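You operate a simulated robot arm through the tools that you are given. There is no shell and no other tool. Be economical: measure what you need, move in short steps, check, and stop when the job is done.

You run a simulated two-armed robot. Do the job below in one go: nothing can be reset, and whatever is moved stays where it is left.

## Task
Measure the blue stub from machine one, dot it yellow and sort it by the chart.
Fine: hold the orange caliper still while its jaw is pushed shut and opened; dot the cap; put the marker back. Set down upright: yellow marker.

The check looks at the end state, three seconds after you hand in, the way a careful person would. Anything else that was tipped, shoved, dropped, spilled or broken makes it a failure. Lids that push on must go on centred and level and be pressed home; caps that screw on are set level and turned clockwise until they are tight.

## Robot
Two 7-joint arms with two-finger parallel grippers on one trunk, on a base that drives. Base frame: it is fixed to the floor where the robot stands at the start and does not move with it; the origin is under the middle of the robot, x ahead of it, y to its left, z up; the surface under the hand at the start is at about z = 0.88. Readings come in m, rad, newtons and seconds.
The left shoulder is at the start at [0.06, 0.143, 0.943], the right one opposite. With the tool pointing down near the work surface each hand reaches from about 0.3 to 0.72 m from the robot's upright axis, wherever it stands, measured 20 degrees to its own side. Places, roughly: black stub [3, 2.75, 0.25]; green stub [3, 2.75, 0.25]; jaw two [2.4, 2.4, 0.9]; orange caliper [2.5, 2.5, 1]; orange caliper seat [2.5, 2.5, 0.9]; yellow marker (3x3x14 cm) [1.9, 2.6, 1]; yellow stub [3, 2.75, 0.25]. Payload 1.57 kg a hand.
The TCP of each hand is the grasp point between the finger pads, 0.03 m short of the fingertips. In the tool frame z runs along the fingers and y along their closing line. Largest opening 0.11 m; finger width 0.024, thickness 0.012; the body of the gripper, 0.048 by 0.112 m, starts 0.078 m behind the TCP.
Orientation is that of the tool frame in the base frame, as a unit quaternion [x, y, z, w]. With the fingers straight down and closing along the base's y, the tool's x points along the base's -x, its y along +y and its z along -z.

## Interface
- The arms move only by the tool step_arm. It takes "left_commands", "right_commands" or both (then of equal length, played together; a hand with none holds still); each is a list of rows, each a list of 7 numbers: the turn, a rotation vector about the tool's x, y, z in rad, then the shift along the tool's x, y, z in mm, then the closure in counts, from 0 (fully open) to 255 (shut). In form: [[rx, ry, rz, x, y, z, grip], ...]. A call has 1 to 8 rows; each row shifts and turns the commanded pose from where the row before left it, along the tool's axes as they then stand. A row lasts 0.2 s, in which the tool goes at most 0.05 m and 0.15 rad; a call with a longer step from one row to the next is refused whole, and so is a gripper value outside its range. A pose out of reach is approached as far as the arm can. The call stops where the force on the tool passes 90 N (or 10 N more than at its start, if that is more) or the arm is blocked; 0.2 s more then pass. Each finger travels about 0.045 m/s and halts on what it meets, pressing with about 34 N; the grip force reading is that of the motor and also rises with nothing between the fingers. The clock runs only during rows and for 0.2 s after the last one: add rows that do not move to give the fingers time. The reply holds the time, the measured pose of the TCP, the force on the tool along the base axes, the opening and the grip force, in the units named above and with some noise, with the torque about the TCP (base axes, N m) and any sound that the robot's microphone picked up.
- Cameras (640 x 400 px; columns grow to the right, rows downward): "scene" is now at [0.0493, -0.0097, 1.56]; the picture's right is [-0.13, -0.99, 0.00], its down [-0.68, 0.09, -0.72] and it looks along [0.72, -0.09, -0.69] (base axes); focal length 257 px, centre (320, 200). "left" rides on the left gripper at [0.07, -0.016, -0.141] in its tool frame; the picture's right is [0.23, 0.97, 0.00], its down [-0.85, 0.20, -0.48] and it looks along [-0.47, 0.11, 0.88] (tool axes); focal length 222 px, centre (320, 200). "right" rides on the right gripper at [0.07, 0.016, -0.141] in its tool frame; the picture's right is [-0.23, 0.97, 0.00], its down [-0.85, -0.20, -0.48] and it looks along [-0.47, -0.11, 0.88] (tool axes); focal length 222 px, centre (320, 200). There is no depth. A picture from a camera that has moved, and an enlarged one, comes with that camera's place and axes in the base frame and with its lens.
- capture(camera): a new picture of that camera. It takes no simulated time.
- lift_body(by): slides the trunk up (or, below 0, down) by that many m; the arms and the scene camera ride with it, the base frame stays. It gives what a move gives, with no picture.
- drive_base(legs): drives the robot by 1 to 6 legs, each [ahead, left, turn to the left] in m, m and rad, along the robot's own axes; the way and the turn of a leg run together, so that a leg with both is an arc; at most 1.5 m and 3.142 rad a leg. The arms and the cameras ride along, it lands a little off, and it stops where it bumps. It gives what a move gives.
- aim_head(pan, tilt): turns the head with the scene camera to pan (to the left, within 1.501 rad either way) and tilt (down, from -0.506 to 1.204), counted from straight ahead of the robot. It gives what a move gives.
- zoom(camera, box): a new picture of the part [left, top, right, bottom] of that camera's present view, enlarged. It takes no simulated time.
- hand_in(): hands the job in; it is judged then, once.

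Work in short steps. Places have to be worked out from the pictures, the camera data and where the tool is seen: move nearer, look again, correct. Check each grasp and each placing, and mend what went wrong. You have 120 turns and 88 pictures in all, those below and enlarged ones among them. Open the grippers and draw the arms clear of the work before you hand the job in, unless the task says otherwise; then end with one line.

The tools are called after "Call:" as name(argument=value, ...) on one line, values as JSON. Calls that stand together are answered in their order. step_arm: Moves the arms, as the interface text tells. Its arguments: {"type":"object","properties":{"left_commands":{"type":"array","items":{"type":"array","items":{"type":"number"}}},"right_commands":{"type":"array","items":{"type":"array","items":{"type":"number"}}}},"required":[]} The other tools are called the same way: lift_body (by) slides the trunk up or down; drive_base (legs) drives the base; aim_head (pan, tilt) turns the head that bears the scene camera; capture (camera) takes a picture; zoom (camera, box) takes an enlarged picture of a part of a camera's view; hand_in () hands the job in.

At the start:

```text
time_s: 0.0
left_ee_pos: [0.5623, 0.2649, 1.0808]
left_orientation: [-0.001, 1.0, 0.0, 0.0]
left_ft_force: [0.1, -0.2, 0.0]
left_moment: [-0.05, 0.01, -0.01]
left_width: 0.1101
left_grasp_force: 0.0
right_ee_pos: [0.3966, -0.2377, 1.1348]
right_orientation: [0.0, 1.0, 0.001, 0.0]
right_ft_force: [0.6, -0.4, 0.9]
right_moment: [0.01, 0.0, 0.02]
right_width: 0.1099
right_grasp_force: 0.1
trunk travel left (down, up): [-0.542, 0.048]
robot x, y, heading: [-0.0004, 0.0028, 0.001]
head pan, tilt: [-0.131, 0.763]
```

scene: 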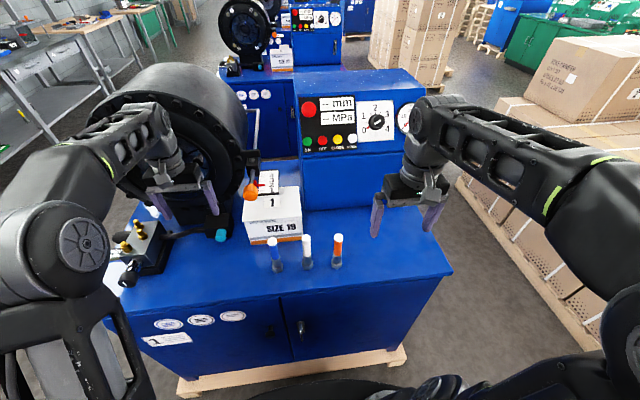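
right: 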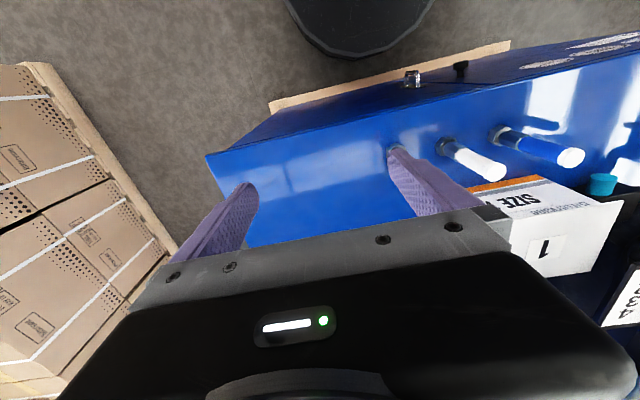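
left: 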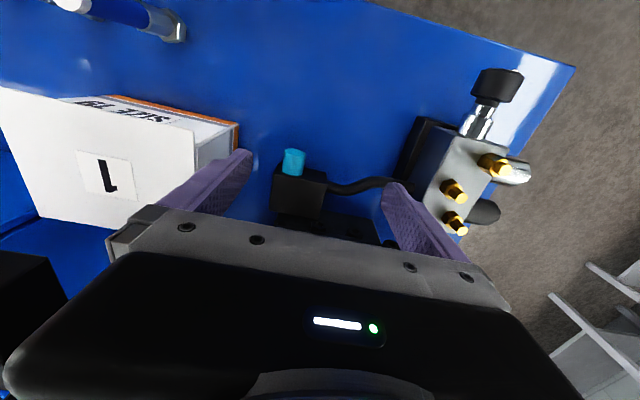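

The first picture shows machine one ahead with coloured markers; the caliper bench is at about (2.5,2.5), to the front-left. I look around with zooms and the head first.

Call:
zoom(camera="scene", box=[200, 60, 440, 280])

Call:
aim_head(pan=0.75, tilt=0.3)

Call:
capture(camera="scene")

```text
1.82 times, centred on (320, 170) of scene
camera zoom: at [0.0493, -0.0097, 1.56], right [-0.13, -0.99, 0.0], down [-0.68, 0.09, -0.72], along [0.72, -0.09, -0.69], focal length 467 px, centre (320, 254)
```

zoom: 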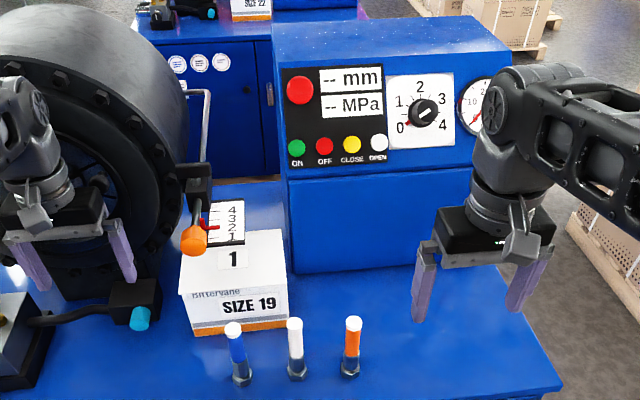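

```text
time_s: 1.2
left_ee_pos: [0.5625, 0.2646, 1.0802]
left_orientation: [0.0, 1.0, 0.001, 0.0]
left_ft_force: [-0.4, -0.3, -0.3]
left_moment: [-0.01, 0.01, 0.0]
left_width: 0.1099
left_grasp_force: 0.1
right_ee_pos: [0.3966, -0.2377, 1.1338]
right_orientation: [0.0, 1.0, 0.0, 0.0]
right_ft_force: [0.3, 0.1, -0.6]
right_moment: [-0.03, 0.0, 0.0]
right_width: 0.11
right_grasp_force: 0.1
trunk travel left (down, up): [-0.542, 0.048]
robot x, y, heading: [-0.0009, 0.0011, 0.001]
head pan, tilt: [0.75, 0.3]
```

```text
83 pictures are left
camera scene: at [0.036, 0.0646, 1.6013], right [0.68, -0.73, 0.0], down [-0.22, -0.2, -0.96], along [0.7, 0.65, -0.3], focal length 257 px, centre (320, 200)
```

scene: 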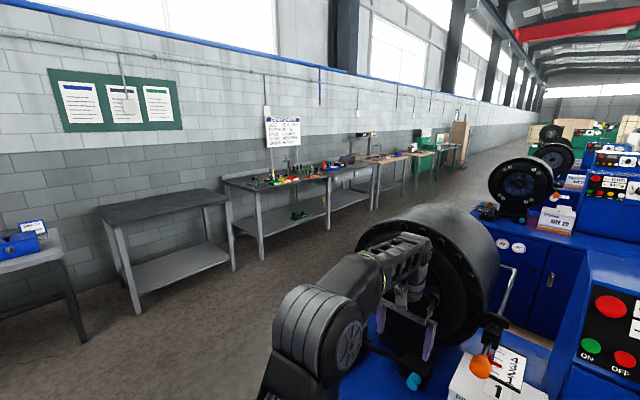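

The wall bench with the chart is to the left. I zoom on chart, bench and poster boards.

Call:
zoom(camera="scene", box=[215, 105, 395, 235])

Call:
zoom(camera="scene", box=[40, 60, 190, 140])

Call:
zoom(camera="scene", box=[255, 105, 305, 150])

```text
3.08 times, centred on (305, 170) of scene
camera zoom: at [0.036, 0.0646, 1.6013], right [0.68, -0.73, 0.0], down [-0.22, -0.2, -0.96], along [0.7, 0.65, -0.3], focal length 791 px, centre (366, 292)
```

zoom: 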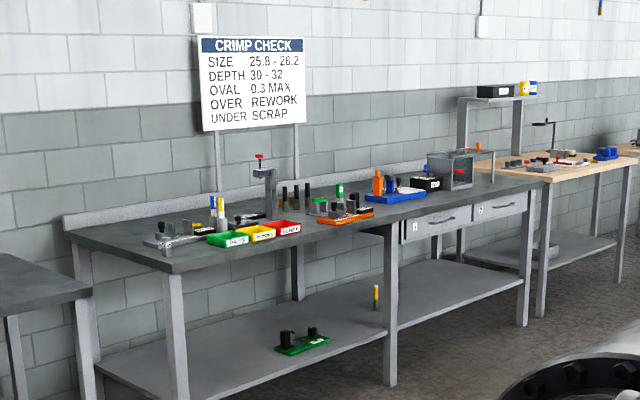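

```text
4.27 times, centred on (115, 100) of scene
camera zoom: at [0.036, 0.0646, 1.6013], right [0.68, -0.73, 0.0], down [-0.22, -0.2, -0.96], along [0.7, 0.65, -0.3], focal length 1097 px, centre (1195, 627)
```

zoom: 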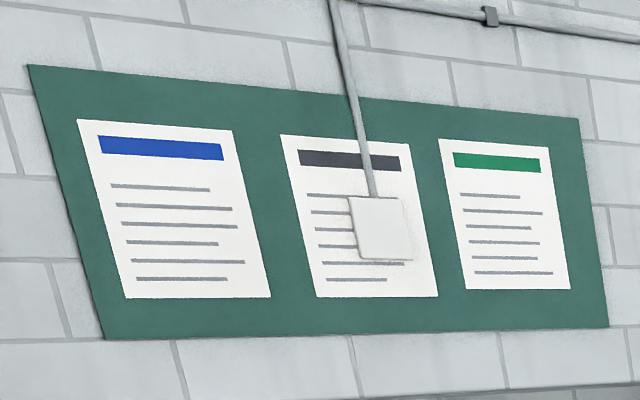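

```text
8.89 times, centred on (280, 128) of scene
camera zoom: at [0.036, 0.0646, 1.6013], right [0.68, -0.73, 0.0], down [-0.22, -0.2, -0.96], along [0.7, 0.65, -0.3], focal length 2285 px, centre (676, 844)
```

zoom: 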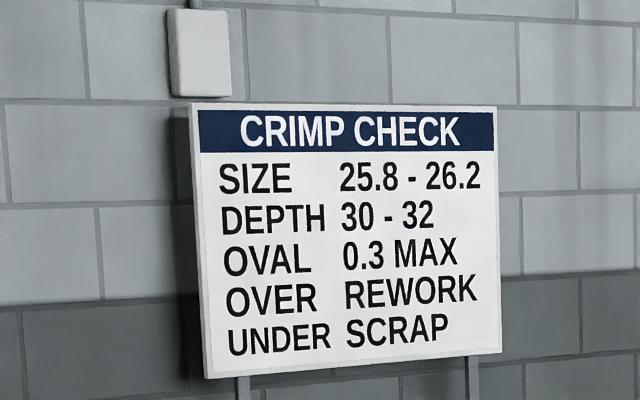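

The chart reads: size 25.8–26.2, depth 30–32, oval 0.3 max, over→rework, under→scrap. Now a close look at the stubs on machine one before picking the blue one.

Call:
aim_head(pan=0.1, tilt=1.0)

Call:
zoom(camera="scene", box=[240, 80, 440, 230])

```text
time_s: 2.3
left_ee_pos: [0.562, 0.265, 1.081]
left_orientation: [0.0, 1.0, -0.001, 0.0]
left_ft_force: [-0.8, 0.0, 0.0]
left_moment: [0.01, 0.01, -0.04]
left_width: 0.1099
left_grasp_force: 0.0
right_ee_pos: [0.396, -0.2369, 1.1345]
right_orientation: [0.0, 1.0, 0.0, -0.001]
right_ft_force: [0.4, 0.7, -0.8]
right_moment: [0.03, -0.04, -0.03]
right_width: 0.11
right_grasp_force: 0.0
trunk travel left (down, up): [-0.542, 0.048]
robot x, y, heading: [-0.0009, -0.0003, -0.002]
head pan, tilt: [0.099, 1.0]
```

```text
2.67 times, centred on (340, 155) of scene
camera zoom: at [0.037, 0.008, 1.5419], right [0.1, -0.99, 0.0], down [-0.84, -0.08, -0.54], along [0.54, 0.05, -0.84], focal length 686 px, centre (267, 320)
```

zoom: 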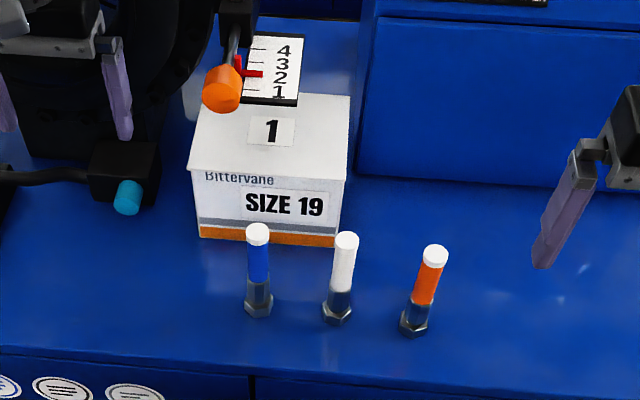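

Blue stub stands at about (0.482, 0.060), top z≈1.01, hose part 0.93–1.00. I move the left hand back and over it with a narrowed opening.

Call:
step_arm(left_commands=[[0, 0, 0, 40, 0, 0, 60], [0, 0, 0, 40, 0, 0, 80], [0, 0, 0, 0, -45, 0, 80], [0, 0, 0, 0, -45, 0, 80], [0, 0, 0, 0, -45, 0, 80], [0, 0, 0, 0, -45, 0, 80], [0, 0, 0, 0, -24, 0, 80]])

Call:
capture(camera="left")

Call:
capture(camera="scene")

```text
time_s: 3.9
left_ee_pos: [0.4818, 0.0607, 1.0808]
left_orientation: [0.0, 1.0, 0.0, 0.001]
left_ft_force: [-1.1, -0.7, 0.4]
left_moment: [0.04, -0.02, 0.02]
left_width: 0.0755
left_grasp_force: 0.1
right_ee_pos: [0.3958, -0.2378, 1.1341]
right_orientation: [0.0, 1.0, 0.0, 0.0]
right_ft_force: [0.9, -0.4, 0.8]
right_moment: [0.0, -0.02, -0.01]
right_width: 0.1101
right_grasp_force: 0.1
trunk travel left (down, up): [-0.542, 0.048]
robot x, y, heading: [-0.0006, -0.0033, 0.0]
head pan, tilt: [0.099, 1.0]
```

```text
78 pictures are left
camera left: at [0.411, 0.0434, 1.2234], right [-0.23, 0.97, 0.0], down [0.85, 0.2, 0.48], along [0.47, 0.11, -0.88], focal length 222 px, centre (320, 200)
```

left: 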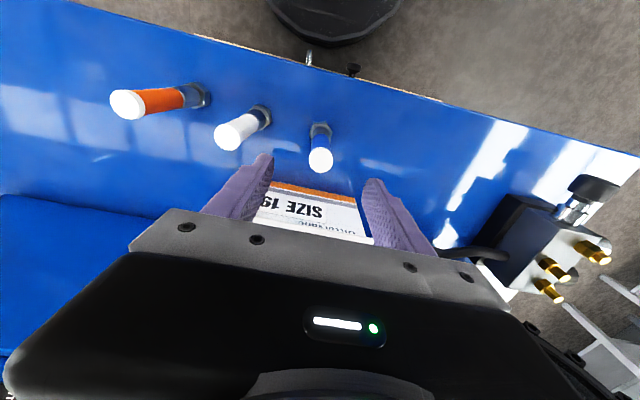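

```text
77 pictures are left
camera scene: at [0.037, 0.0075, 1.5419], right [0.1, -0.99, 0.0], down [-0.84, -0.08, -0.54], along [0.54, 0.05, -0.84], focal length 257 px, centre (320, 200)
```

scene: 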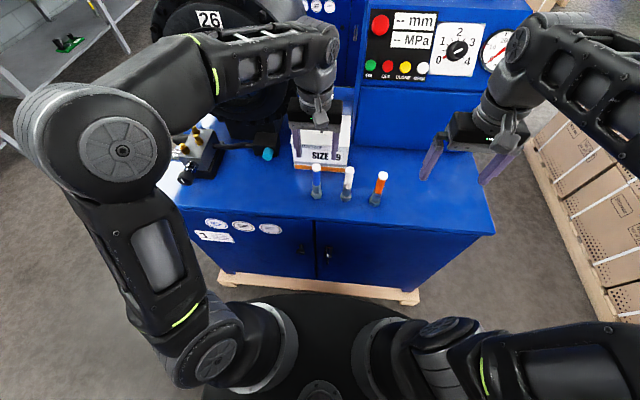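

Both views agree the stub is at (0.48, 0.060), under the TCP. Descend and close.

Call:
step_arm(left_commands=[[0, 0, 0, 0, 0, 40, 80], [0, 0, 0, 0, 0, 40, 80], [0, 0, 0, 0, 0, 32, 80], [0, 0, 0, 0, 0, 0, 80], [0, 0, 0, 0, 0, 0, 255], [0, 0, 0, 0, 0, 0, 255], [0, 0, 0, 0, 0, 0, 255], [0, 0, 0, 0, 0, 0, 255]])

Call:
zoom(camera="scene", box=[240, 80, 440, 230])

```text
time_s: 5.7
left_ee_pos: [0.483, 0.061, 0.9695]
left_orientation: [0.0, 1.0, 0.0, 0.0]
left_ft_force: [0.4, -1.3, 0.7]
left_moment: [-0.04, 0.07, -0.03]
left_width: 0.0253
left_grasp_force: 22.3
right_ee_pos: [0.3946, -0.2371, 1.135]
right_orientation: [0.0, 1.0, 0.0, 0.001]
right_ft_force: [0.0, 0.3, -0.5]
right_moment: [-0.05, 0.01, -0.01]
right_width: 0.1101
right_grasp_force: 0.1
trunk travel left (down, up): [-0.542, 0.048]
robot x, y, heading: [-0.0003, 0.0033, -0.0]
head pan, tilt: [0.099, 1.0]
```

```text
2.67 times, centred on (340, 155) of scene
camera zoom: at [0.0369, 0.0078, 1.5419], right [0.1, -1.0, 0.0], down [-0.84, -0.08, -0.54], along [0.54, 0.05, -0.84], focal length 686 px, centre (267, 320)
```

zoom: 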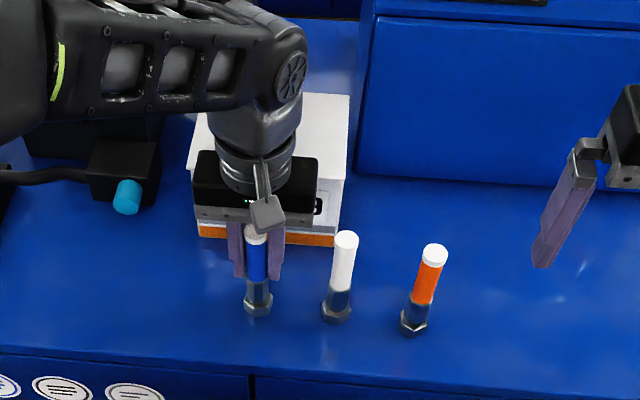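

Gripped at 25.3 mm. Lift straight up and pull the arm in a bit.

Call:
step_arm(left_commands=[[0, 0, 0, 0, 0, -20, 255], [0, 0, 0, 0, 0, -40, 255], [0, 0, 0, 0, 0, -45, 255], [0, 0, 0, 0, 0, -45, 255], [0, 0, 0, 40, 40, 0, 255], [0, 0, 0, 40, 40, 0, 255], [0, 0, 0, 10, 30, 0, 255], [0, 0, 0, 0, 0, 0, 255]])

Call:
aim_head(pan=0.9, tilt=0.5)

Call:
capture(camera="scene")

```text
refused: row 5 steps farther than a row can; nothing moved
```

```text
time_s: 6.8
left_ee_pos: [0.4831, 0.0616, 0.9701]
left_orientation: [0.001, 1.0, 0.0, 0.0]
left_ft_force: [-0.8, -1.1, -0.7]
left_moment: [-0.04, 0.01, 0.03]
left_width: 0.0251
left_grasp_force: 34.4
right_ee_pos: [0.3952, -0.236, 1.1346]
right_orientation: [-0.001, 1.0, 0.0, 0.0]
right_ft_force: [0.3, 0.6, 0.2]
right_moment: [0.05, -0.02, 0.0]
right_width: 0.11
right_grasp_force: 0.1
trunk travel left (down, up): [-0.542, 0.048]
robot x, y, heading: [-0.0028, -0.0007, 0.005]
head pan, tilt: [0.901, 0.499]
```

```text
75 pictures are left
camera scene: at [0.0242, 0.0721, 1.5829], right [0.78, -0.62, 0.0], down [-0.3, -0.38, -0.88], along [0.55, 0.69, -0.48], focal length 257 px, centre (320, 200)
```

scene: 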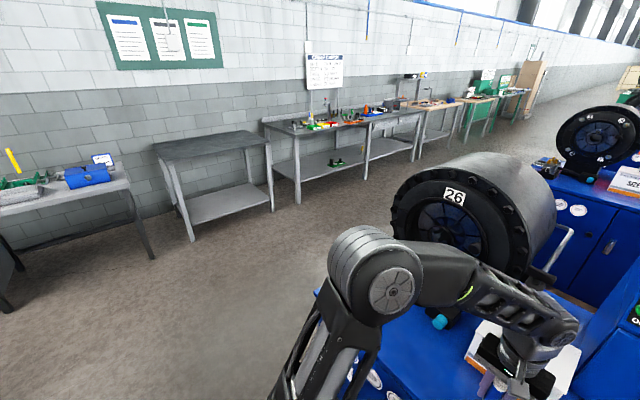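

The lift was refused for a diagonal too long; I repeat it with shorter rows. The floor left of the machine is clear and the bench front edge is at about y≈2.3.

Call:
step_arm(left_commands=[[0, 0, 0, 0, 0, -20, 255], [0, 0, 0, 0, 0, -40, 255], [0, 0, 0, 0, 0, -45, 255], [0, 0, 0, 0, 0, -45, 255], [0, 0, 0, 45, 0, 0, 255], [0, 0, 0, 45, 0, 0, 255], [0, 0, 0, 0, 45, 0, 255], [0, 0, 0, 0, 45, 0, 255]])

Call:
capture(camera="left")

Call:
drive_base(legs=[[-0.35, 0, 0]])

Call:
aim_head(pan=1.3, tilt=0.6)

Call:
capture(camera="scene")

```text
time_s: 8.6
left_ee_pos: [0.3919, 0.1522, 1.121]
left_orientation: [0.0, 1.0, 0.0, 0.0]
left_ft_force: [0.1, 1.0, -2.2]
left_moment: [-0.02, 0.0, -0.04]
left_width: 0.0249
left_grasp_force: 33.6
right_ee_pos: [0.3959, -0.2367, 1.1347]
right_orientation: [0.0, 1.0, 0.001, 0.001]
right_ft_force: [-0.3, -0.1, 0.4]
right_moment: [-0.01, 0.0, -0.01]
right_width: 0.1102
right_grasp_force: 0.1
trunk travel left (down, up): [-0.542, 0.048]
robot x, y, heading: [0.0019, 0.0028, -0.001]
head pan, tilt: [0.901, 0.499]
```

```text
74 pictures are left
camera left: at [0.3214, 0.135, 1.2628], right [-0.23, 0.97, 0.0], down [0.86, 0.2, 0.48], along [0.47, 0.11, -0.88], focal length 222 px, centre (320, 200)
```

left: 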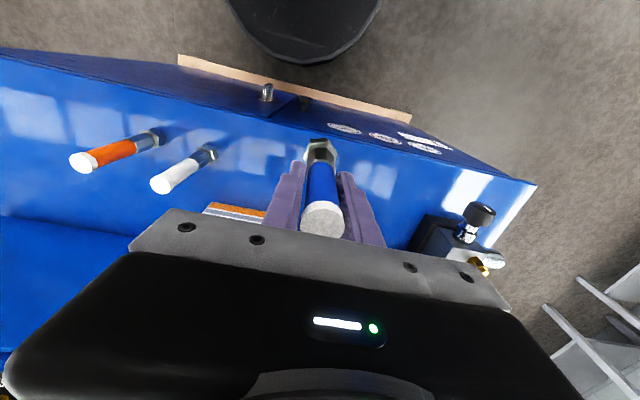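

```text
time_s: 10.9
left_ee_pos: [0.0338, 0.1523, 1.1199]
left_orientation: [-0.004, 1.0, 0.0, 0.001]
left_ft_force: [-0.1, 0.7, -1.3]
left_moment: [0.01, -0.06, -0.02]
left_width: 0.0248
left_grasp_force: 33.6
right_ee_pos: [0.0414, -0.2351, 1.1344]
right_orientation: [-0.004, 1.0, -0.001, 0.001]
right_ft_force: [-0.5, -0.9, 0.2]
right_moment: [-0.01, -0.03, 0.05]
right_width: 0.1101
right_grasp_force: 0.0
trunk travel left (down, up): [-0.542, 0.048]
robot x, y, heading: [-0.3566, -0.0025, 0.009]
head pan, tilt: [0.901, 0.499]
```

```text
time_s: 11.8
left_ee_pos: [0.0358, 0.1525, 1.1192]
left_orientation: [-0.004, 1.0, -0.001, 0.0]
left_ft_force: [-0.2, 0.9, -1.6]
left_moment: [0.0, 0.0, 0.05]
left_width: 0.0249
left_grasp_force: 33.9
right_ee_pos: [0.0422, -0.2351, 1.1343]
right_orientation: [-0.004, 1.0, 0.0, 0.0]
right_ft_force: [-0.9, 0.6, -0.4]
right_moment: [0.01, 0.02, -0.01]
right_width: 0.11
right_grasp_force: 0.1
trunk travel left (down, up): [-0.542, 0.048]
robot x, y, heading: [-0.3605, -0.0024, 0.002]
head pan, tilt: [1.3, 0.6]
```

```text
73 pictures are left
camera scene: at [-0.365, 0.0845, 1.5739], right [0.97, -0.26, 0.0], down [-0.15, -0.55, -0.83], along [0.21, 0.8, -0.56], focal length 257 px, centre (320, 200)
```

scene: 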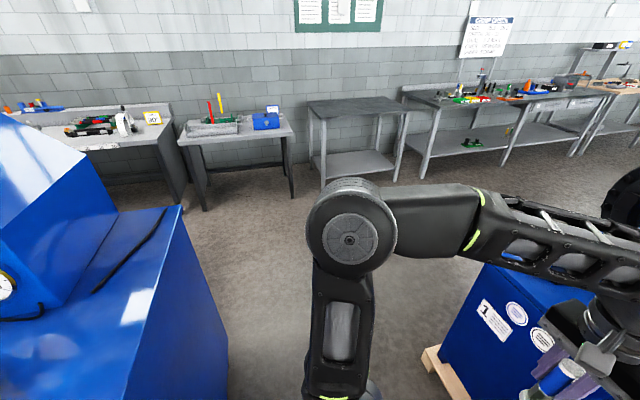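

The blue stub sits well in the grip. A machine stands behind me at x<-0.7, so I strafe left into the aisle first, go ahead, then turn to face the wall bench.

Call:
drive_base(legs=[[0, 1.45, 0], [1.0, 0, 0], [0, 0, 1.565]])

Call:
aim_head(pan=-0.9, tilt=0.5)

Call:
capture(camera="scene")

```text
time_s: 27.6
left_ee_pos: [0.496, 1.8692, 1.1212]
left_orientation: [-0.701, 0.714, 0.001, 0.0]
left_ft_force: [0.0, 0.3, -2.0]
left_moment: [0.03, -0.01, 0.02]
left_width: 0.0252
left_grasp_force: 33.8
right_ee_pos: [0.8845, 1.8662, 1.135]
right_orientation: [-0.699, 0.715, 0.0, -0.001]
right_ft_force: [0.0, -0.1, 0.5]
right_moment: [-0.04, 0.02, 0.0]
right_width: 0.11
right_grasp_force: 0.0
trunk travel left (down, up): [-0.542, 0.048]
robot x, y, heading: [0.6389, 1.4755, 1.55]
head pan, tilt: [1.3, 0.6]
```

```text
time_s: 29.6
left_ee_pos: [0.4973, 1.8712, 1.1208]
left_orientation: [-0.701, 0.713, 0.0, -0.001]
left_ft_force: [-0.2, 1.1, -2.4]
left_moment: [0.04, 0.0, -0.04]
left_width: 0.0248
left_grasp_force: 33.9
right_ee_pos: [0.8855, 1.8654, 1.1357]
right_orientation: [-0.7, 0.714, 0.0, 0.0]
right_ft_force: [0.1, 0.7, -0.7]
right_moment: [0.0, 0.04, -0.01]
right_width: 0.1097
right_grasp_force: 0.0
trunk travel left (down, up): [-0.542, 0.048]
robot x, y, heading: [0.6405, 1.4793, 1.546]
head pan, tilt: [-0.901, 0.499]
```

```text
72 pictures are left
camera scene: at [0.7085, 1.5015, 1.5829], right [0.61, -0.8, 0.0], down [-0.38, -0.29, -0.88], along [0.7, 0.53, -0.48], focal length 257 px, centre (320, 200)
```

scene: 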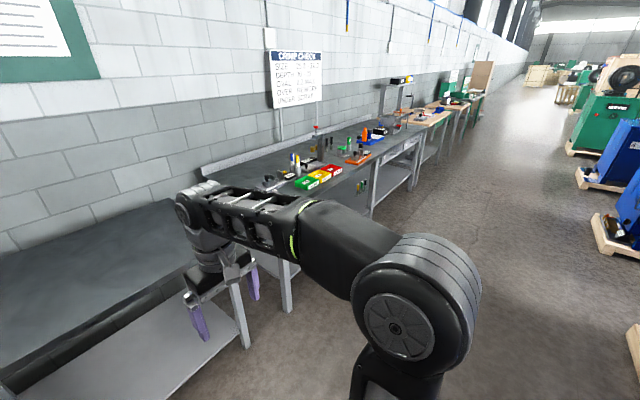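

The bench is to my right. I strafe along it to x≈2.2 and look.

Call:
drive_base(legs=[[0, -1.45, 0.02]])

Call:
aim_head(pan=0.0, tilt=0.6)

Call:
capture(camera="scene")

Call:
zoom(camera="scene", box=[160, 80, 480, 280])

```text
time_s: 36.9
left_ee_pos: [1.9471, 1.8439, 1.12]
left_orientation: [-0.703, 0.711, 0.0, 0.0]
left_ft_force: [0.3, -1.0, -1.9]
left_moment: [0.04, 0.06, 0.01]
left_width: 0.0248
left_grasp_force: 33.9
right_ee_pos: [2.3355, 1.8439, 1.1347]
right_orientation: [-0.702, 0.712, 0.0, 0.0]
right_ft_force: [-0.6, 0.1, 0.2]
right_moment: [0.0, -0.02, 0.01]
right_width: 0.1099
right_grasp_force: 0.1
trunk travel left (down, up): [-0.542, 0.048]
robot x, y, heading: [2.0915, 1.4511, 1.559]
head pan, tilt: [-0.901, 0.499]
```

```text
time_s: 38.1
left_ee_pos: [1.9455, 1.8464, 1.12]
left_orientation: [-0.703, 0.711, 0.0, 0.0]
left_ft_force: [0.4, 1.2, -2.2]
left_moment: [0.03, 0.01, 0.02]
left_width: 0.0249
left_grasp_force: 33.7
right_ee_pos: [2.3348, 1.8438, 1.1345]
right_orientation: [-0.702, 0.712, 0.0, 0.0]
right_ft_force: [-0.1, -0.2, 0.3]
right_moment: [-0.01, -0.02, 0.03]
right_width: 0.1101
right_grasp_force: 0.0
trunk travel left (down, up): [-0.542, 0.048]
robot x, y, heading: [2.094, 1.4518, 1.555]
head pan, tilt: [0.0, 0.6]
```

```text
71 pictures are left
camera scene: at [2.0908, 1.5107, 1.5739], right [1.0, -0.01, 0.0], down [-0.01, -0.56, -0.83], along [0.01, 0.82, -0.56], focal length 257 px, centre (320, 200)
```

scene: 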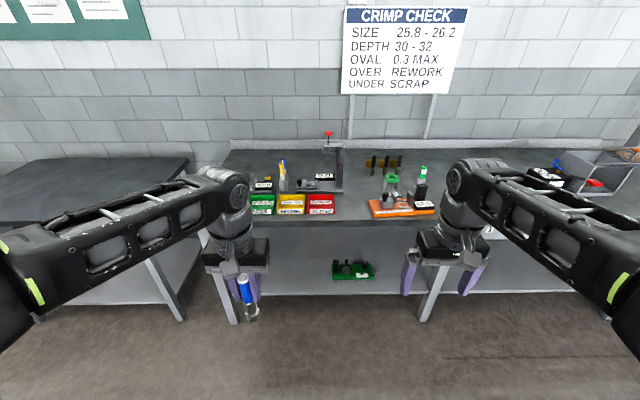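

```text
2.00 times, centred on (320, 180) of scene
camera zoom: at [2.0908, 1.5107, 1.5739], right [1.0, -0.01, 0.0], down [-0.01, -0.56, -0.83], along [0.01, 0.82, -0.56], focal length 514 px, centre (320, 240)
```

zoom: 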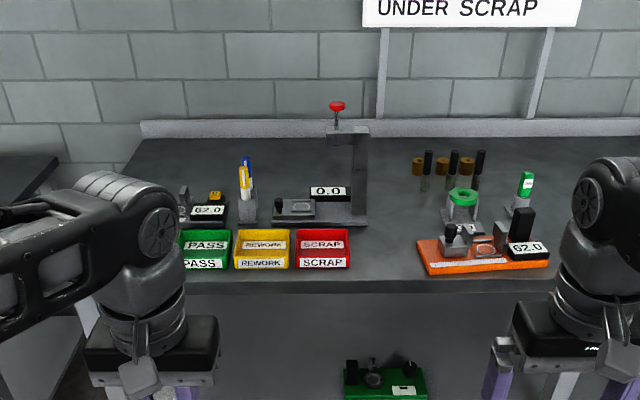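

The orange caliper (62.0 display) is at about (2.47,2.43), bins PASS/REWORK/SCRAP at x≈1.83/1.97/2.10. I drive closer in front of the caliper.

Call:
drive_base(legs=[[0, -0.28, 0.01], [0.44, 0, 0.0]])

Call:
aim_head(pan=-0.15, tilt=0.85)

Call:
capture(camera="scene")

```text
time_s: 42.3
left_ee_pos: [2.2213, 2.2794, 1.1199]
left_orientation: [0.709, -0.705, 0.001, 0.001]
left_ft_force: [0.4, 0.0, -1.9]
left_moment: [-0.01, -0.02, -0.04]
left_width: 0.0249
left_grasp_force: 33.9
right_ee_pos: [2.6096, 2.2854, 1.1337]
right_orientation: [0.708, -0.706, 0.0, 0.0]
right_ft_force: [0.1, -0.6, 0.1]
right_moment: [-0.03, -0.03, 0.02]
right_width: 0.1103
right_grasp_force: 0.0
trunk travel left (down, up): [-0.542, 0.048]
robot x, y, heading: [2.3716, 1.8889, 1.577]
head pan, tilt: [0.0, 0.6]
```

```text
time_s: 43.1
left_ee_pos: [2.2209, 2.2784, 1.1211]
left_orientation: [0.709, -0.705, 0.0, -0.001]
left_ft_force: [0.2, 0.2, -2.5]
left_moment: [0.03, 0.02, -0.02]
left_width: 0.0253
left_grasp_force: 34.2
right_ee_pos: [2.609, 2.2844, 1.1352]
right_orientation: [0.709, -0.705, 0.0, -0.001]
right_ft_force: [0.3, 0.2, -0.2]
right_moment: [0.01, 0.0, 0.0]
right_width: 0.1098
right_grasp_force: 0.0
trunk travel left (down, up): [-0.542, 0.048]
robot x, y, heading: [2.3717, 1.8913, 1.578]
head pan, tilt: [-0.15, 0.85]
```

```text
69 pictures are left
camera scene: at [2.3829, 1.9358, 1.553], right [0.99, -0.14, 0.0], down [-0.11, -0.74, -0.66], along [0.1, 0.65, -0.75], focal length 257 px, centre (320, 200)
```

scene: 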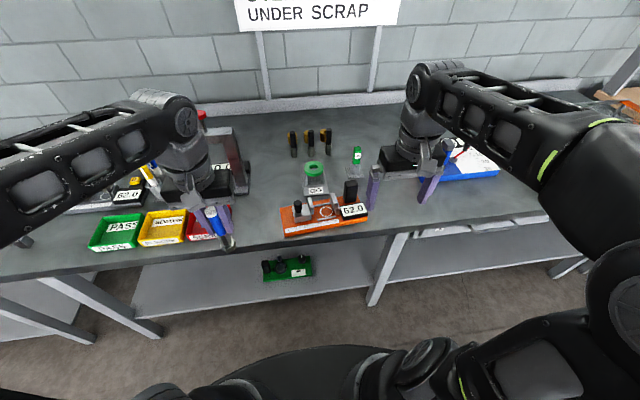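

Call:
zoom(camera="scene", box=[260, 120, 388, 250])

Call:
capture(camera="right")

```text
3.08 times, centred on (324, 185) of scene
camera zoom: at [2.3829, 1.9358, 1.553], right [0.99, -0.14, 0.0], down [-0.11, -0.74, -0.66], along [0.1, 0.65, -0.75], focal length 791 px, centre (308, 246)
```

zoom: 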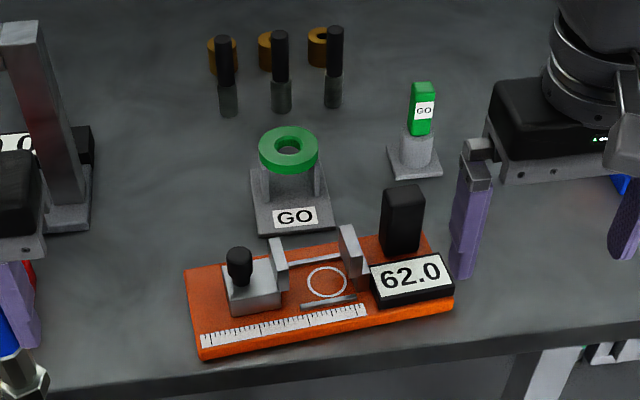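

```text
67 pictures are left
camera right: at [2.5926, 2.214, 1.2762], right [-0.97, 0.22, 0.0], down [0.2, 0.86, 0.48], along [0.11, 0.47, -0.88], focal length 222 px, centre (320, 200)
```

right: 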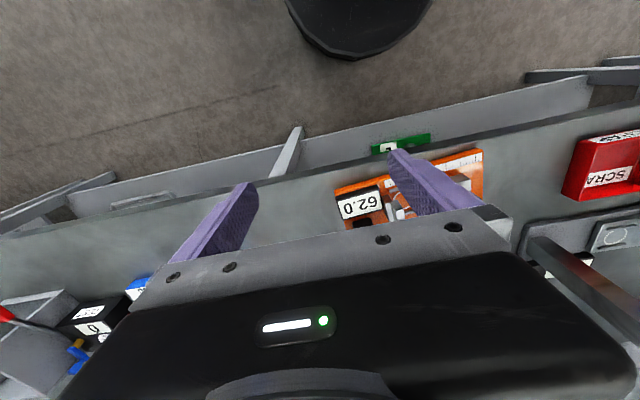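

The caliper has a knob-topped sliding jaw on the left, a black handle on the right and a ring mark for the stub at about (2.48,2.44). I move the right hand aside and bring the left hand with the stub above the ring to look closely.

Call:
step_arm(left_commands=[[0, 0, 0, 0, -45, 0, 255], [0, 0, 0, 0, -45, 0, 255], [0, 0, 0, 0, -45, 0, 255], [0, 0, 0, 0, -45, 0, 255], [0, 0, 0, -45, 0, 0, 255], [0, 0, 0, -30, 0, 0, 255], [0, 0, 0, 0, 0, 0, 255]], right_commands=[[0, 0, 0, 0, -45, 0, 0], [0, 0, 0, 0, -45, 0, 0], [0, 0, 0, 0, -30, 0, 0], [0, 0, 0, 0, 0, 0, 0], [0, 0, 0, 0, 0, 0, 0], [0, 0, 0, 0, 0, 0, 0], [0, 0, 0, 0, 0, 0, 0]])

Call:
capture(camera="left")

Call:
zoom(camera="scene", box=[220, 90, 420, 250])

```text
time_s: 44.7
left_ee_pos: [2.4029, 2.3362, 1.1228]
left_orientation: [0.709, -0.705, -0.001, -0.001]
left_ft_force: [0.5, -0.3, -2.4]
left_moment: [-0.01, 0.01, 0.01]
left_width: 0.0249
left_grasp_force: 34.2
left hand out of reach, approached as far as the arm can: row 6
right_ee_pos: [2.7309, 2.2843, 1.1334]
right_orientation: [0.708, -0.706, 0.0, 0.0]
right_ft_force: [-0.5, -1.1, -0.3]
right_moment: [-0.01, 0.05, 0.02]
right_width: 0.1098
right_grasp_force: 0.1
trunk travel left (down, up): [-0.542, 0.048]
robot x, y, heading: [2.3753, 1.8858, 1.575]
head pan, tilt: [-0.15, 0.85]
```

```text
66 pictures are left
camera left: at [2.4193, 2.2661, 1.2633], right [-0.97, -0.23, 0.0], down [-0.2, 0.85, 0.48], along [-0.11, 0.47, -0.88], focal length 222 px, centre (320, 200)
```

left: 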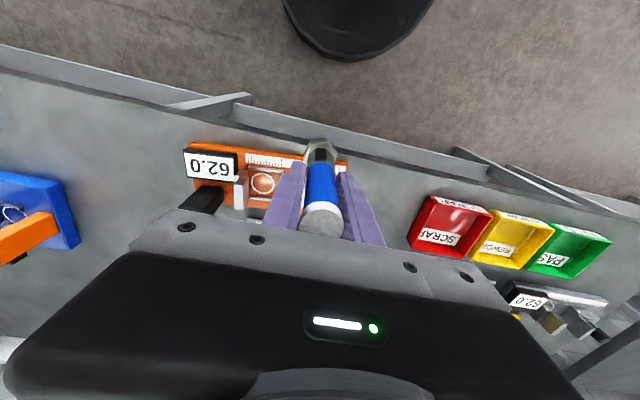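

```text
2.50 times, centred on (320, 170) of scene
camera zoom: at [2.384, 1.9359, 1.553], right [0.99, -0.14, 0.0], down [-0.11, -0.74, -0.66], along [0.1, 0.65, -0.75], focal length 643 px, centre (320, 275)
```

zoom: 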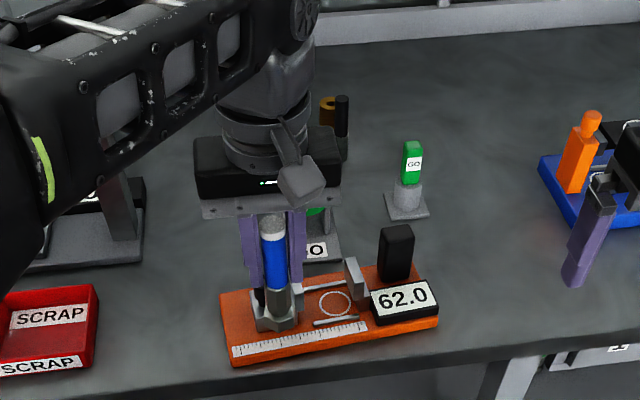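

The left arm is out of reach crossing the centre line, so I shift the robot to the right by 0.16 m to bring the ring onto the left arm's side.

Call:
drive_base(legs=[[0, -0.16, 0]])

Call:
step_arm(left_commands=[[0, 0, 0, 0, 40, 0, 255], [0, 0, 0, 0, 40, 0, 255], [0, 0, 0, -40, 0, 0, 255], [0, 0, 0, -40, 0, 0, 255], [0, 0, 0, 0, 0, 0, 255]])

Call:
capture(camera="left")

Call:
capture(camera="scene")

```text
time_s: 46.1
left_ee_pos: [2.5614, 2.3367, 1.1219]
left_orientation: [0.709, -0.705, -0.001, 0.0]
left_ft_force: [0.3, 0.3, -2.2]
left_moment: [0.02, 0.02, 0.03]
left_width: 0.025
left_grasp_force: 33.9
right_ee_pos: [2.8898, 2.2838, 1.1326]
right_orientation: [0.708, -0.706, -0.001, 0.001]
right_ft_force: [0.5, 0.7, 0.1]
right_moment: [0.02, 0.06, 0.02]
right_width: 0.1098
right_grasp_force: 0.1
trunk travel left (down, up): [-0.542, 0.048]
robot x, y, heading: [2.5307, 1.885, 1.572]
head pan, tilt: [-0.15, 0.85]
```

```text
time_s: 47.3
left_ee_pos: [2.4821, 2.3768, 1.1201]
left_orientation: [0.709, -0.705, -0.001, -0.001]
left_ft_force: [-0.4, 0.1, -0.4]
left_moment: [0.01, -0.01, -0.02]
left_width: 0.0248
left_grasp_force: 33.4
left hand out of reach, approached as far as the arm can: row 4
right_ee_pos: [2.8888, 2.2848, 1.1327]
right_orientation: [0.708, -0.706, 0.0, 0.0]
right_ft_force: [-0.4, 0.5, -0.2]
right_moment: [0.0, 0.01, -0.01]
right_width: 0.1102
right_grasp_force: 0.1
trunk travel left (down, up): [-0.542, 0.048]
robot x, y, heading: [2.534, 1.8875, 1.576]
head pan, tilt: [-0.15, 0.85]
```

```text
64 pictures are left
camera left: at [2.4977, 2.3065, 1.2628], right [-0.97, -0.23, 0.0], down [-0.2, 0.85, 0.48], along [-0.11, 0.47, -0.88], focal length 222 px, centre (320, 200)
```

left: 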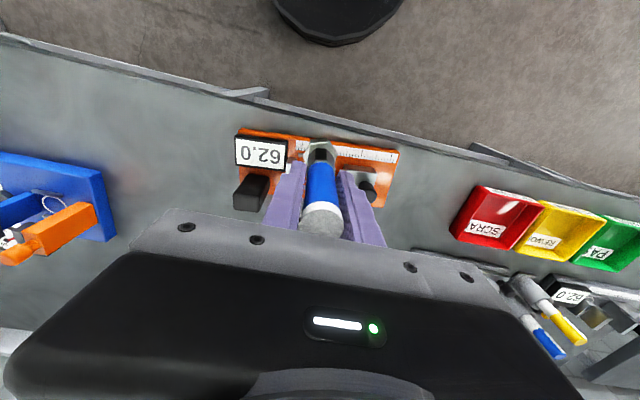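

```text
63 pictures are left
camera scene: at [2.5418, 1.9371, 1.5529], right [0.99, -0.15, 0.0], down [-0.11, -0.74, -0.66], along [0.1, 0.65, -0.75], focal length 257 px, centre (320, 200)
```

scene: 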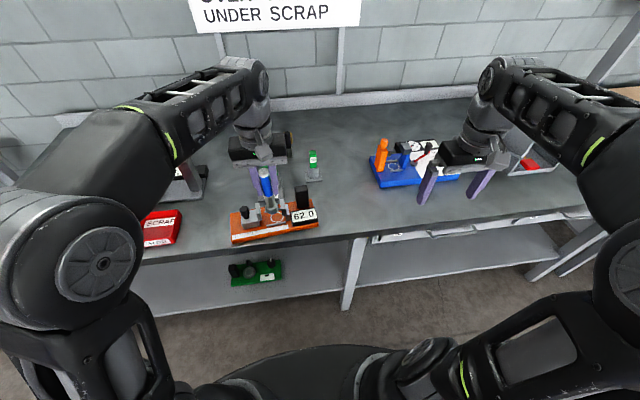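

The limit is reach at this height. I go 0.05 m closer to the bench and raise the trunk a little, then continue over the ring.

Call:
drive_base(legs=[[0.05, 0, 0]])

Call:
lift_body(by=0.045)

Call:
step_arm(left_commands=[[0, 0, 0, 0, 0, 40, 255], [0, 0, 0, 0, 0, 0, 255]])

Call:
zoom(camera="scene", box=[200, 120, 360, 250])

Call:
zoom(camera="left", box=[200, 90, 440, 240])

```text
time_s: 48.2
left_ee_pos: [2.4811, 2.4269, 1.1204]
left_orientation: [0.708, -0.706, 0.0, 0.0]
left_ft_force: [0.1, -0.4, -2.3]
left_moment: [-0.04, -0.01, 0.01]
left_width: 0.0252
left_grasp_force: 33.9
right_ee_pos: [2.8885, 2.3353, 1.1327]
right_orientation: [0.709, -0.706, 0.001, 0.0]
right_ft_force: [0.2, 0.3, -0.5]
right_moment: [-0.02, -0.02, 0.02]
right_width: 0.11
right_grasp_force: 0.0
trunk travel left (down, up): [-0.542, 0.048]
robot x, y, heading: [2.53, 1.9385, 1.571]
head pan, tilt: [-0.15, 0.85]
```

```text
time_s: 49.1
left_ee_pos: [2.4815, 2.4259, 1.166]
left_orientation: [0.709, -0.705, -0.002, -0.001]
left_ft_force: [0.5, 0.9, -2.9]
left_moment: [-0.02, -0.01, -0.04]
left_width: 0.0249
left_grasp_force: 34.2
right_ee_pos: [2.8883, 2.3338, 1.1784]
right_orientation: [0.708, -0.706, 0.0, 0.0]
right_ft_force: [0.0, 0.2, -0.6]
right_moment: [-0.03, 0.02, 0.01]
right_width: 0.1102
right_grasp_force: 0.1
trunk travel left (down, up): [-0.587, 0.003]
robot x, y, heading: [2.5279, 1.935, 1.574]
head pan, tilt: [-0.15, 0.85]
```

```text
time_s: 49.7
left_ee_pos: [2.4818, 2.4274, 1.1258]
left_orientation: [0.709, -0.706, -0.001, -0.001]
left_ft_force: [0.5, -1.2, -1.7]
left_moment: [0.01, -0.03, -0.01]
left_width: 0.0248
left_grasp_force: 33.8
right_ee_pos: [2.8879, 2.3327, 1.1786]
right_orientation: [0.708, -0.706, -0.001, -0.001]
right_ft_force: [0.1, 0.1, 0.2]
right_moment: [-0.02, 0.01, 0.01]
right_width: 0.1101
right_grasp_force: 0.0
trunk travel left (down, up): [-0.587, 0.003]
robot x, y, heading: [2.5339, 1.937, 1.579]
head pan, tilt: [-0.15, 0.85]
```

```text
3.08 times, centred on (280, 185) of scene
camera zoom: at [2.5411, 1.9852, 1.598], right [0.99, -0.15, 0.0], down [-0.11, -0.74, -0.66], along [0.1, 0.65, -0.75], focal length 791 px, centre (443, 246)
```

zoom: 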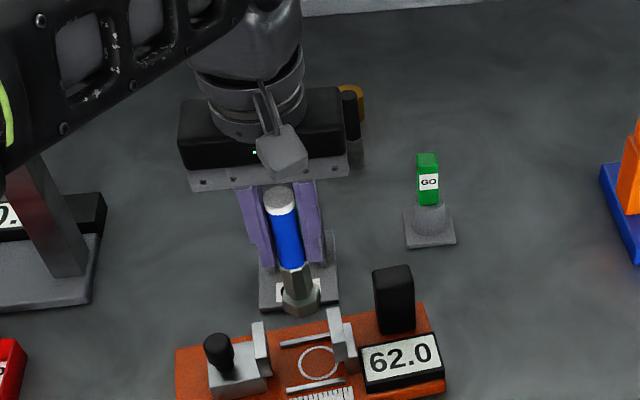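

```text
2.67 times, centred on (320, 165) of left
camera zoom: at [2.498, 2.3554, 1.2679], right [-0.97, -0.23, 0.0], down [-0.2, 0.85, 0.48], along [-0.11, 0.47, -0.88], focal length 592 px, centre (320, 293)
```

zoom: 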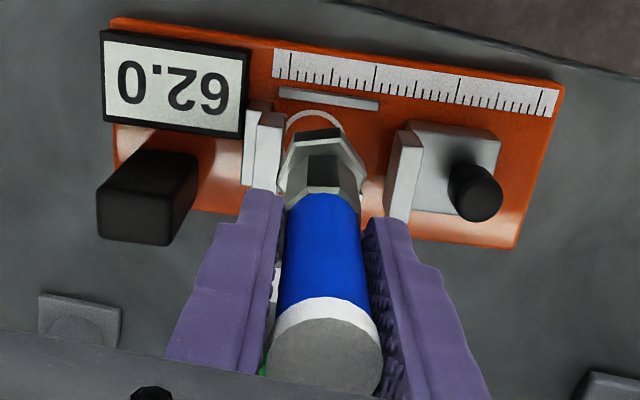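

Ring centre triangulates to about (2.481, 2.447), plate top z≈0.90; the stub hangs 20 mm short in y. I move over and descend most of the way, then check.

Call:
step_arm(left_commands=[[0, 0, 0, -19.5, 0.8, 0, 255], [0, 0, 0, 0, 0, 40, 255], [0, 0, 0, 0, 0, 40, 255], [0, 0, 0, 0, 0, 30, 255], [0, 0, 0, 0, 0, 0, 255]])

Call:
zoom(camera="scene", box=[220, 160, 340, 260])

Call:
zoom(camera="left", box=[200, 90, 440, 240])

```text
time_s: 50.9
left_ee_pos: [2.4789, 2.4431, 1.0155]
left_orientation: [0.71, -0.704, -0.002, -0.002]
left_ft_force: [0.5, 0.0, -2.0]
left_moment: [-0.01, 0.03, 0.02]
left_width: 0.0252
left_grasp_force: 34.2
right_ee_pos: [2.8882, 2.3344, 1.1782]
right_orientation: [0.708, -0.706, 0.001, 0.001]
right_ft_force: [0.7, -0.5, 0.0]
right_moment: [0.01, -0.04, 0.03]
right_width: 0.1101
right_grasp_force: 0.1
trunk travel left (down, up): [-0.587, 0.003]
robot x, y, heading: [2.534, 1.935, 1.575]
head pan, tilt: [-0.15, 0.85]
```

```text
4.00 times, centred on (280, 210) of scene
camera zoom: at [2.541, 1.9856, 1.598], right [0.99, -0.15, 0.0], down [-0.11, -0.74, -0.66], along [0.1, 0.65, -0.75], focal length 1028 px, centre (480, 160)
```

zoom: 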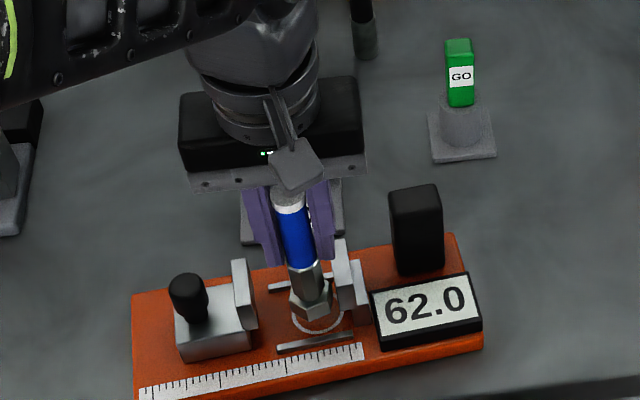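

```text
2.67 times, centred on (320, 165) of left
camera zoom: at [2.4953, 2.373, 1.158], right [-0.97, -0.23, 0.0], down [-0.2, 0.85, 0.48], along [-0.11, 0.47, -0.88], focal length 592 px, centre (320, 293)
```

zoom: 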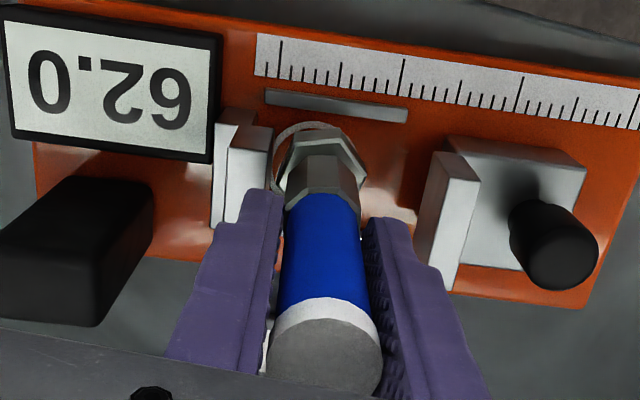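

Slight offset: shift +3 mm x, +6 mm y, then lower gently till contact.

Call:
step_arm(left_commands=[[0, 0, 0, -6, -3, 0, 255], [0, 0, 0, 0, 0, 10, 255], [0, 0, 0, 0, 0, 4, 255], [0, 0, 0, 0, 0, 4, 255], [0, 0, 0, 0, 0, 0, 255]])

Call:
zoom(camera="scene", box=[220, 160, 340, 260])

```text
time_s: 52.1
left_ee_pos: [2.4838, 2.4518, 0.9982]
left_orientation: [0.708, -0.706, -0.001, -0.002]
left_ft_force: [-0.8, 0.7, -2.6]
left_moment: [-0.01, -0.02, -0.02]
left_width: 0.0248
left_grasp_force: 34.0
right_ee_pos: [2.8877, 2.333, 1.178]
right_orientation: [0.708, -0.706, 0.0, 0.0]
right_ft_force: [-0.2, 1.1, -0.5]
right_moment: [0.03, 0.0, 0.0]
right_width: 0.1101
right_grasp_force: 0.2
trunk travel left (down, up): [-0.587, 0.003]
robot x, y, heading: [2.5322, 1.9371, 1.575]
head pan, tilt: [-0.15, 0.85]
```

```text
4.00 times, centred on (280, 210) of scene
camera zoom: at [2.5409, 1.9858, 1.598], right [0.99, -0.15, 0.0], down [-0.11, -0.74, -0.66], along [0.1, 0.65, -0.75], focal length 1028 px, centre (480, 160)
```

zoom: 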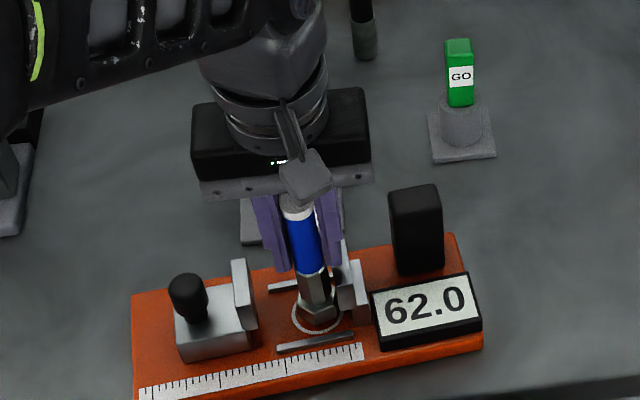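

Nicely over the ring. Continue lowering in small steps until the force shows contact.

Call:
step_arm(left_commands=[[0, 0, 0, 0, 0, 3, 255], [0, 0, 0, 0, 0, 3, 255], [0, 0, 0, 0, 0, 0, 255]])

Call:
step_arm(left_commands=[[0, 0, 0, 0, 0, 2, 255], [0, 0, 0, 0, 0, 2, 255], [0, 0, 0, 0, 0, 0, 255]])

```text
time_s: 52.9
left_ee_pos: [2.4843, 2.4512, 0.9922]
left_orientation: [0.709, -0.706, -0.001, -0.001]
left_ft_force: [-0.5, -0.7, -2.0]
left_moment: [0.04, -0.04, 0.0]
left_width: 0.0251
left_grasp_force: 33.8
right_ee_pos: [2.8884, 2.333, 1.1787]
right_orientation: [0.709, -0.706, -0.001, 0.0]
right_ft_force: [-0.2, -0.2, -0.3]
right_moment: [-0.04, 0.0, 0.0]
right_width: 0.1099
right_grasp_force: 0.0
trunk travel left (down, up): [-0.587, 0.003]
robot x, y, heading: [2.5292, 1.9352, 1.573]
head pan, tilt: [-0.15, 0.85]
```

```text
time_s: 53.7
left_ee_pos: [2.484, 2.4514, 0.9891]
left_orientation: [0.709, -0.705, -0.002, -0.003]
left_ft_force: [-0.4, -0.4, 17.6]
left_moment: [-0.35, 0.06, -0.01]
left_width: 0.0249
left_grasp_force: 33.7
right_ee_pos: [2.8887, 2.3319, 1.1784]
right_orientation: [0.708, -0.706, -0.001, 0.0]
right_ft_force: [-0.8, -0.1, 0.1]
right_moment: [-0.03, -0.01, -0.02]
right_width: 0.11
right_grasp_force: 0.1
trunk travel left (down, up): [-0.587, 0.003]
robot x, y, heading: [2.5334, 1.9404, 1.571]
head pan, tilt: [-0.15, 0.85]
```

Contact. I ease off 1 mm, open slightly (to ~36 mm so fingers stay clear of the jaws) and rise straight up.

Call:
step_arm(left_commands=[[0, 0, 0, 0, 0, -1, 255], [0, 0, 0, 0, 0, 0, 171], [0, 0, 0, 0, 0, 0, 171], [0, 0, 0, 0, 0, 0, 171], [0, 0, 0, 0, 0, -20, 171], [0, 0, 0, 0, 0, -30, 171], [0, 0, 0, 0, 0, -40, 171], [0, 0, 0, 0, 0, -20, 171]])

Call:
zoom(camera="scene", box=[220, 140, 340, 260])

Call:
zoom(camera="left", box=[160, 70, 480, 240])

```text
time_s: 55.5
left_ee_pos: [2.4838, 2.4511, 1.0998]
left_orientation: [0.708, -0.706, -0.001, -0.001]
left_ft_force: [0.3, 0.2, 0.2]
left_moment: [0.01, 0.01, 0.04]
left_width: 0.0364
left_grasp_force: 0.1
right_ee_pos: [2.8885, 2.3329, 1.1779]
right_orientation: [0.708, -0.706, 0.001, 0.0]
right_ft_force: [-0.3, -0.1, 0.0]
right_moment: [-0.04, -0.03, 0.0]
right_width: 0.11
right_grasp_force: 0.0
trunk travel left (down, up): [-0.587, 0.003]
robot x, y, heading: [2.5313, 1.9373, 1.57]
head pan, tilt: [-0.15, 0.85]
```

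```text
3.33 times, centred on (280, 200) of scene
camera zoom: at [2.541, 1.9858, 1.5979], right [0.99, -0.15, 0.0], down [-0.11, -0.74, -0.66], along [0.1, 0.65, -0.75], focal length 857 px, centre (453, 200)
```

zoom: 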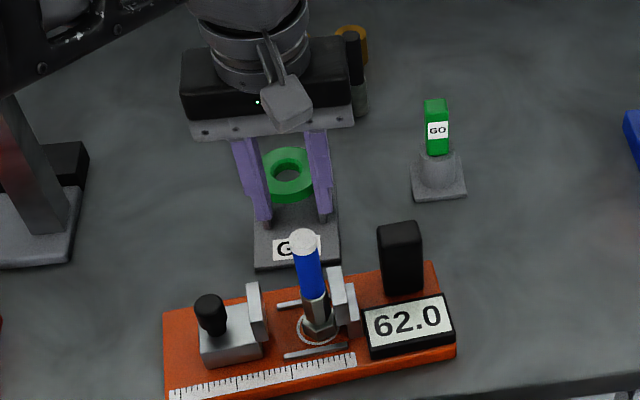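

```text
2.00 times, centred on (320, 155) of left
camera zoom: at [2.4989, 2.38, 1.2425], right [-0.97, -0.23, 0.0], down [-0.2, 0.85, 0.48], along [-0.11, 0.47, -0.88], focal length 444 px, centre (320, 290)
```

zoom: 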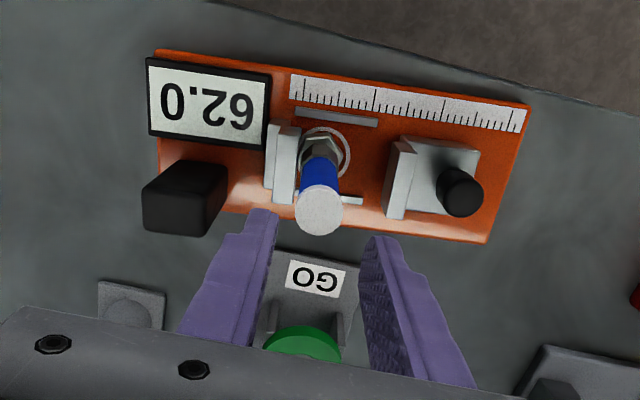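

The stub stands upright in the ring. The knob top triangulates to (2.393,2.441,0.967) and the handle top to (2.569,2.492,0.971). I move the left hand over the knob side, turning it 90° so its fingers will close along y with the camera away from the stub.

Call:
step_arm(left_commands=[[0, 0, 0, 0, 45, 0, 100], [0, 0, 0, 10, 45, 0, 100], [0, 0, 0.145, 0, 0, 0, 100], [0, 0, 0.145, 0, 0, 0, 100], [0, 0, 0.145, 0, 0, 0, 100], [0, 0, 0.145, 0, 0, 0, 100], [0, 0, 0.145, 0, 0, 0, 100], [0, 0, 0.145, 0, 0, 0, 100]])

Call:
step_arm(left_commands=[[0, 0, 0.145, 0, 0, 0, 100], [0, 0, 0.145, 0, 0, 0, 100], [0, 0, 0.145, 0, 0, 0, 100], [0, 0, 0.145, 0, 0, 0, 100], [0, 0, 0.12, 0, 0, 0, 100], [0, 0, 0, 0, 0, 0, 100]])

```text
time_s: 57.3
left_ee_pos: [2.3931, 2.4409, 1.0994]
left_orientation: [-0.346, 0.938, 0.001, 0.002]
left_ft_force: [-0.2, 0.0, 0.6]
left_moment: [-0.03, 0.01, 0.05]
left_width: 0.067
left_grasp_force: 0.1
right_ee_pos: [2.888, 2.3333, 1.1791]
right_orientation: [0.709, -0.705, 0.0, 0.0]
right_ft_force: [-0.1, -0.7, 0.5]
right_moment: [0.03, 0.04, 0.04]
right_width: 0.1098
right_grasp_force: 0.0
trunk travel left (down, up): [-0.587, 0.003]
robot x, y, heading: [2.5273, 1.934, 1.574]
head pan, tilt: [-0.15, 0.85]
```

```text
time_s: 58.7
left_ee_pos: [2.394, 2.4401, 1.0982]
left_orientation: [-0.002, 1.0, 0.002, -0.001]
left_ft_force: [0.1, -0.3, 0.1]
left_moment: [0.0, 0.05, -0.01]
left_width: 0.0667
left_grasp_force: 0.0
right_ee_pos: [2.8887, 2.3329, 1.1787]
right_orientation: [0.708, -0.706, 0.0, 0.001]
right_ft_force: [0.9, 0.3, 1.1]
right_moment: [0.01, 0.01, 0.0]
right_width: 0.1103
right_grasp_force: 0.0
trunk travel left (down, up): [-0.587, 0.003]
robot x, y, heading: [2.5318, 1.9376, 1.575]
head pan, tilt: [-0.15, 0.85]
```

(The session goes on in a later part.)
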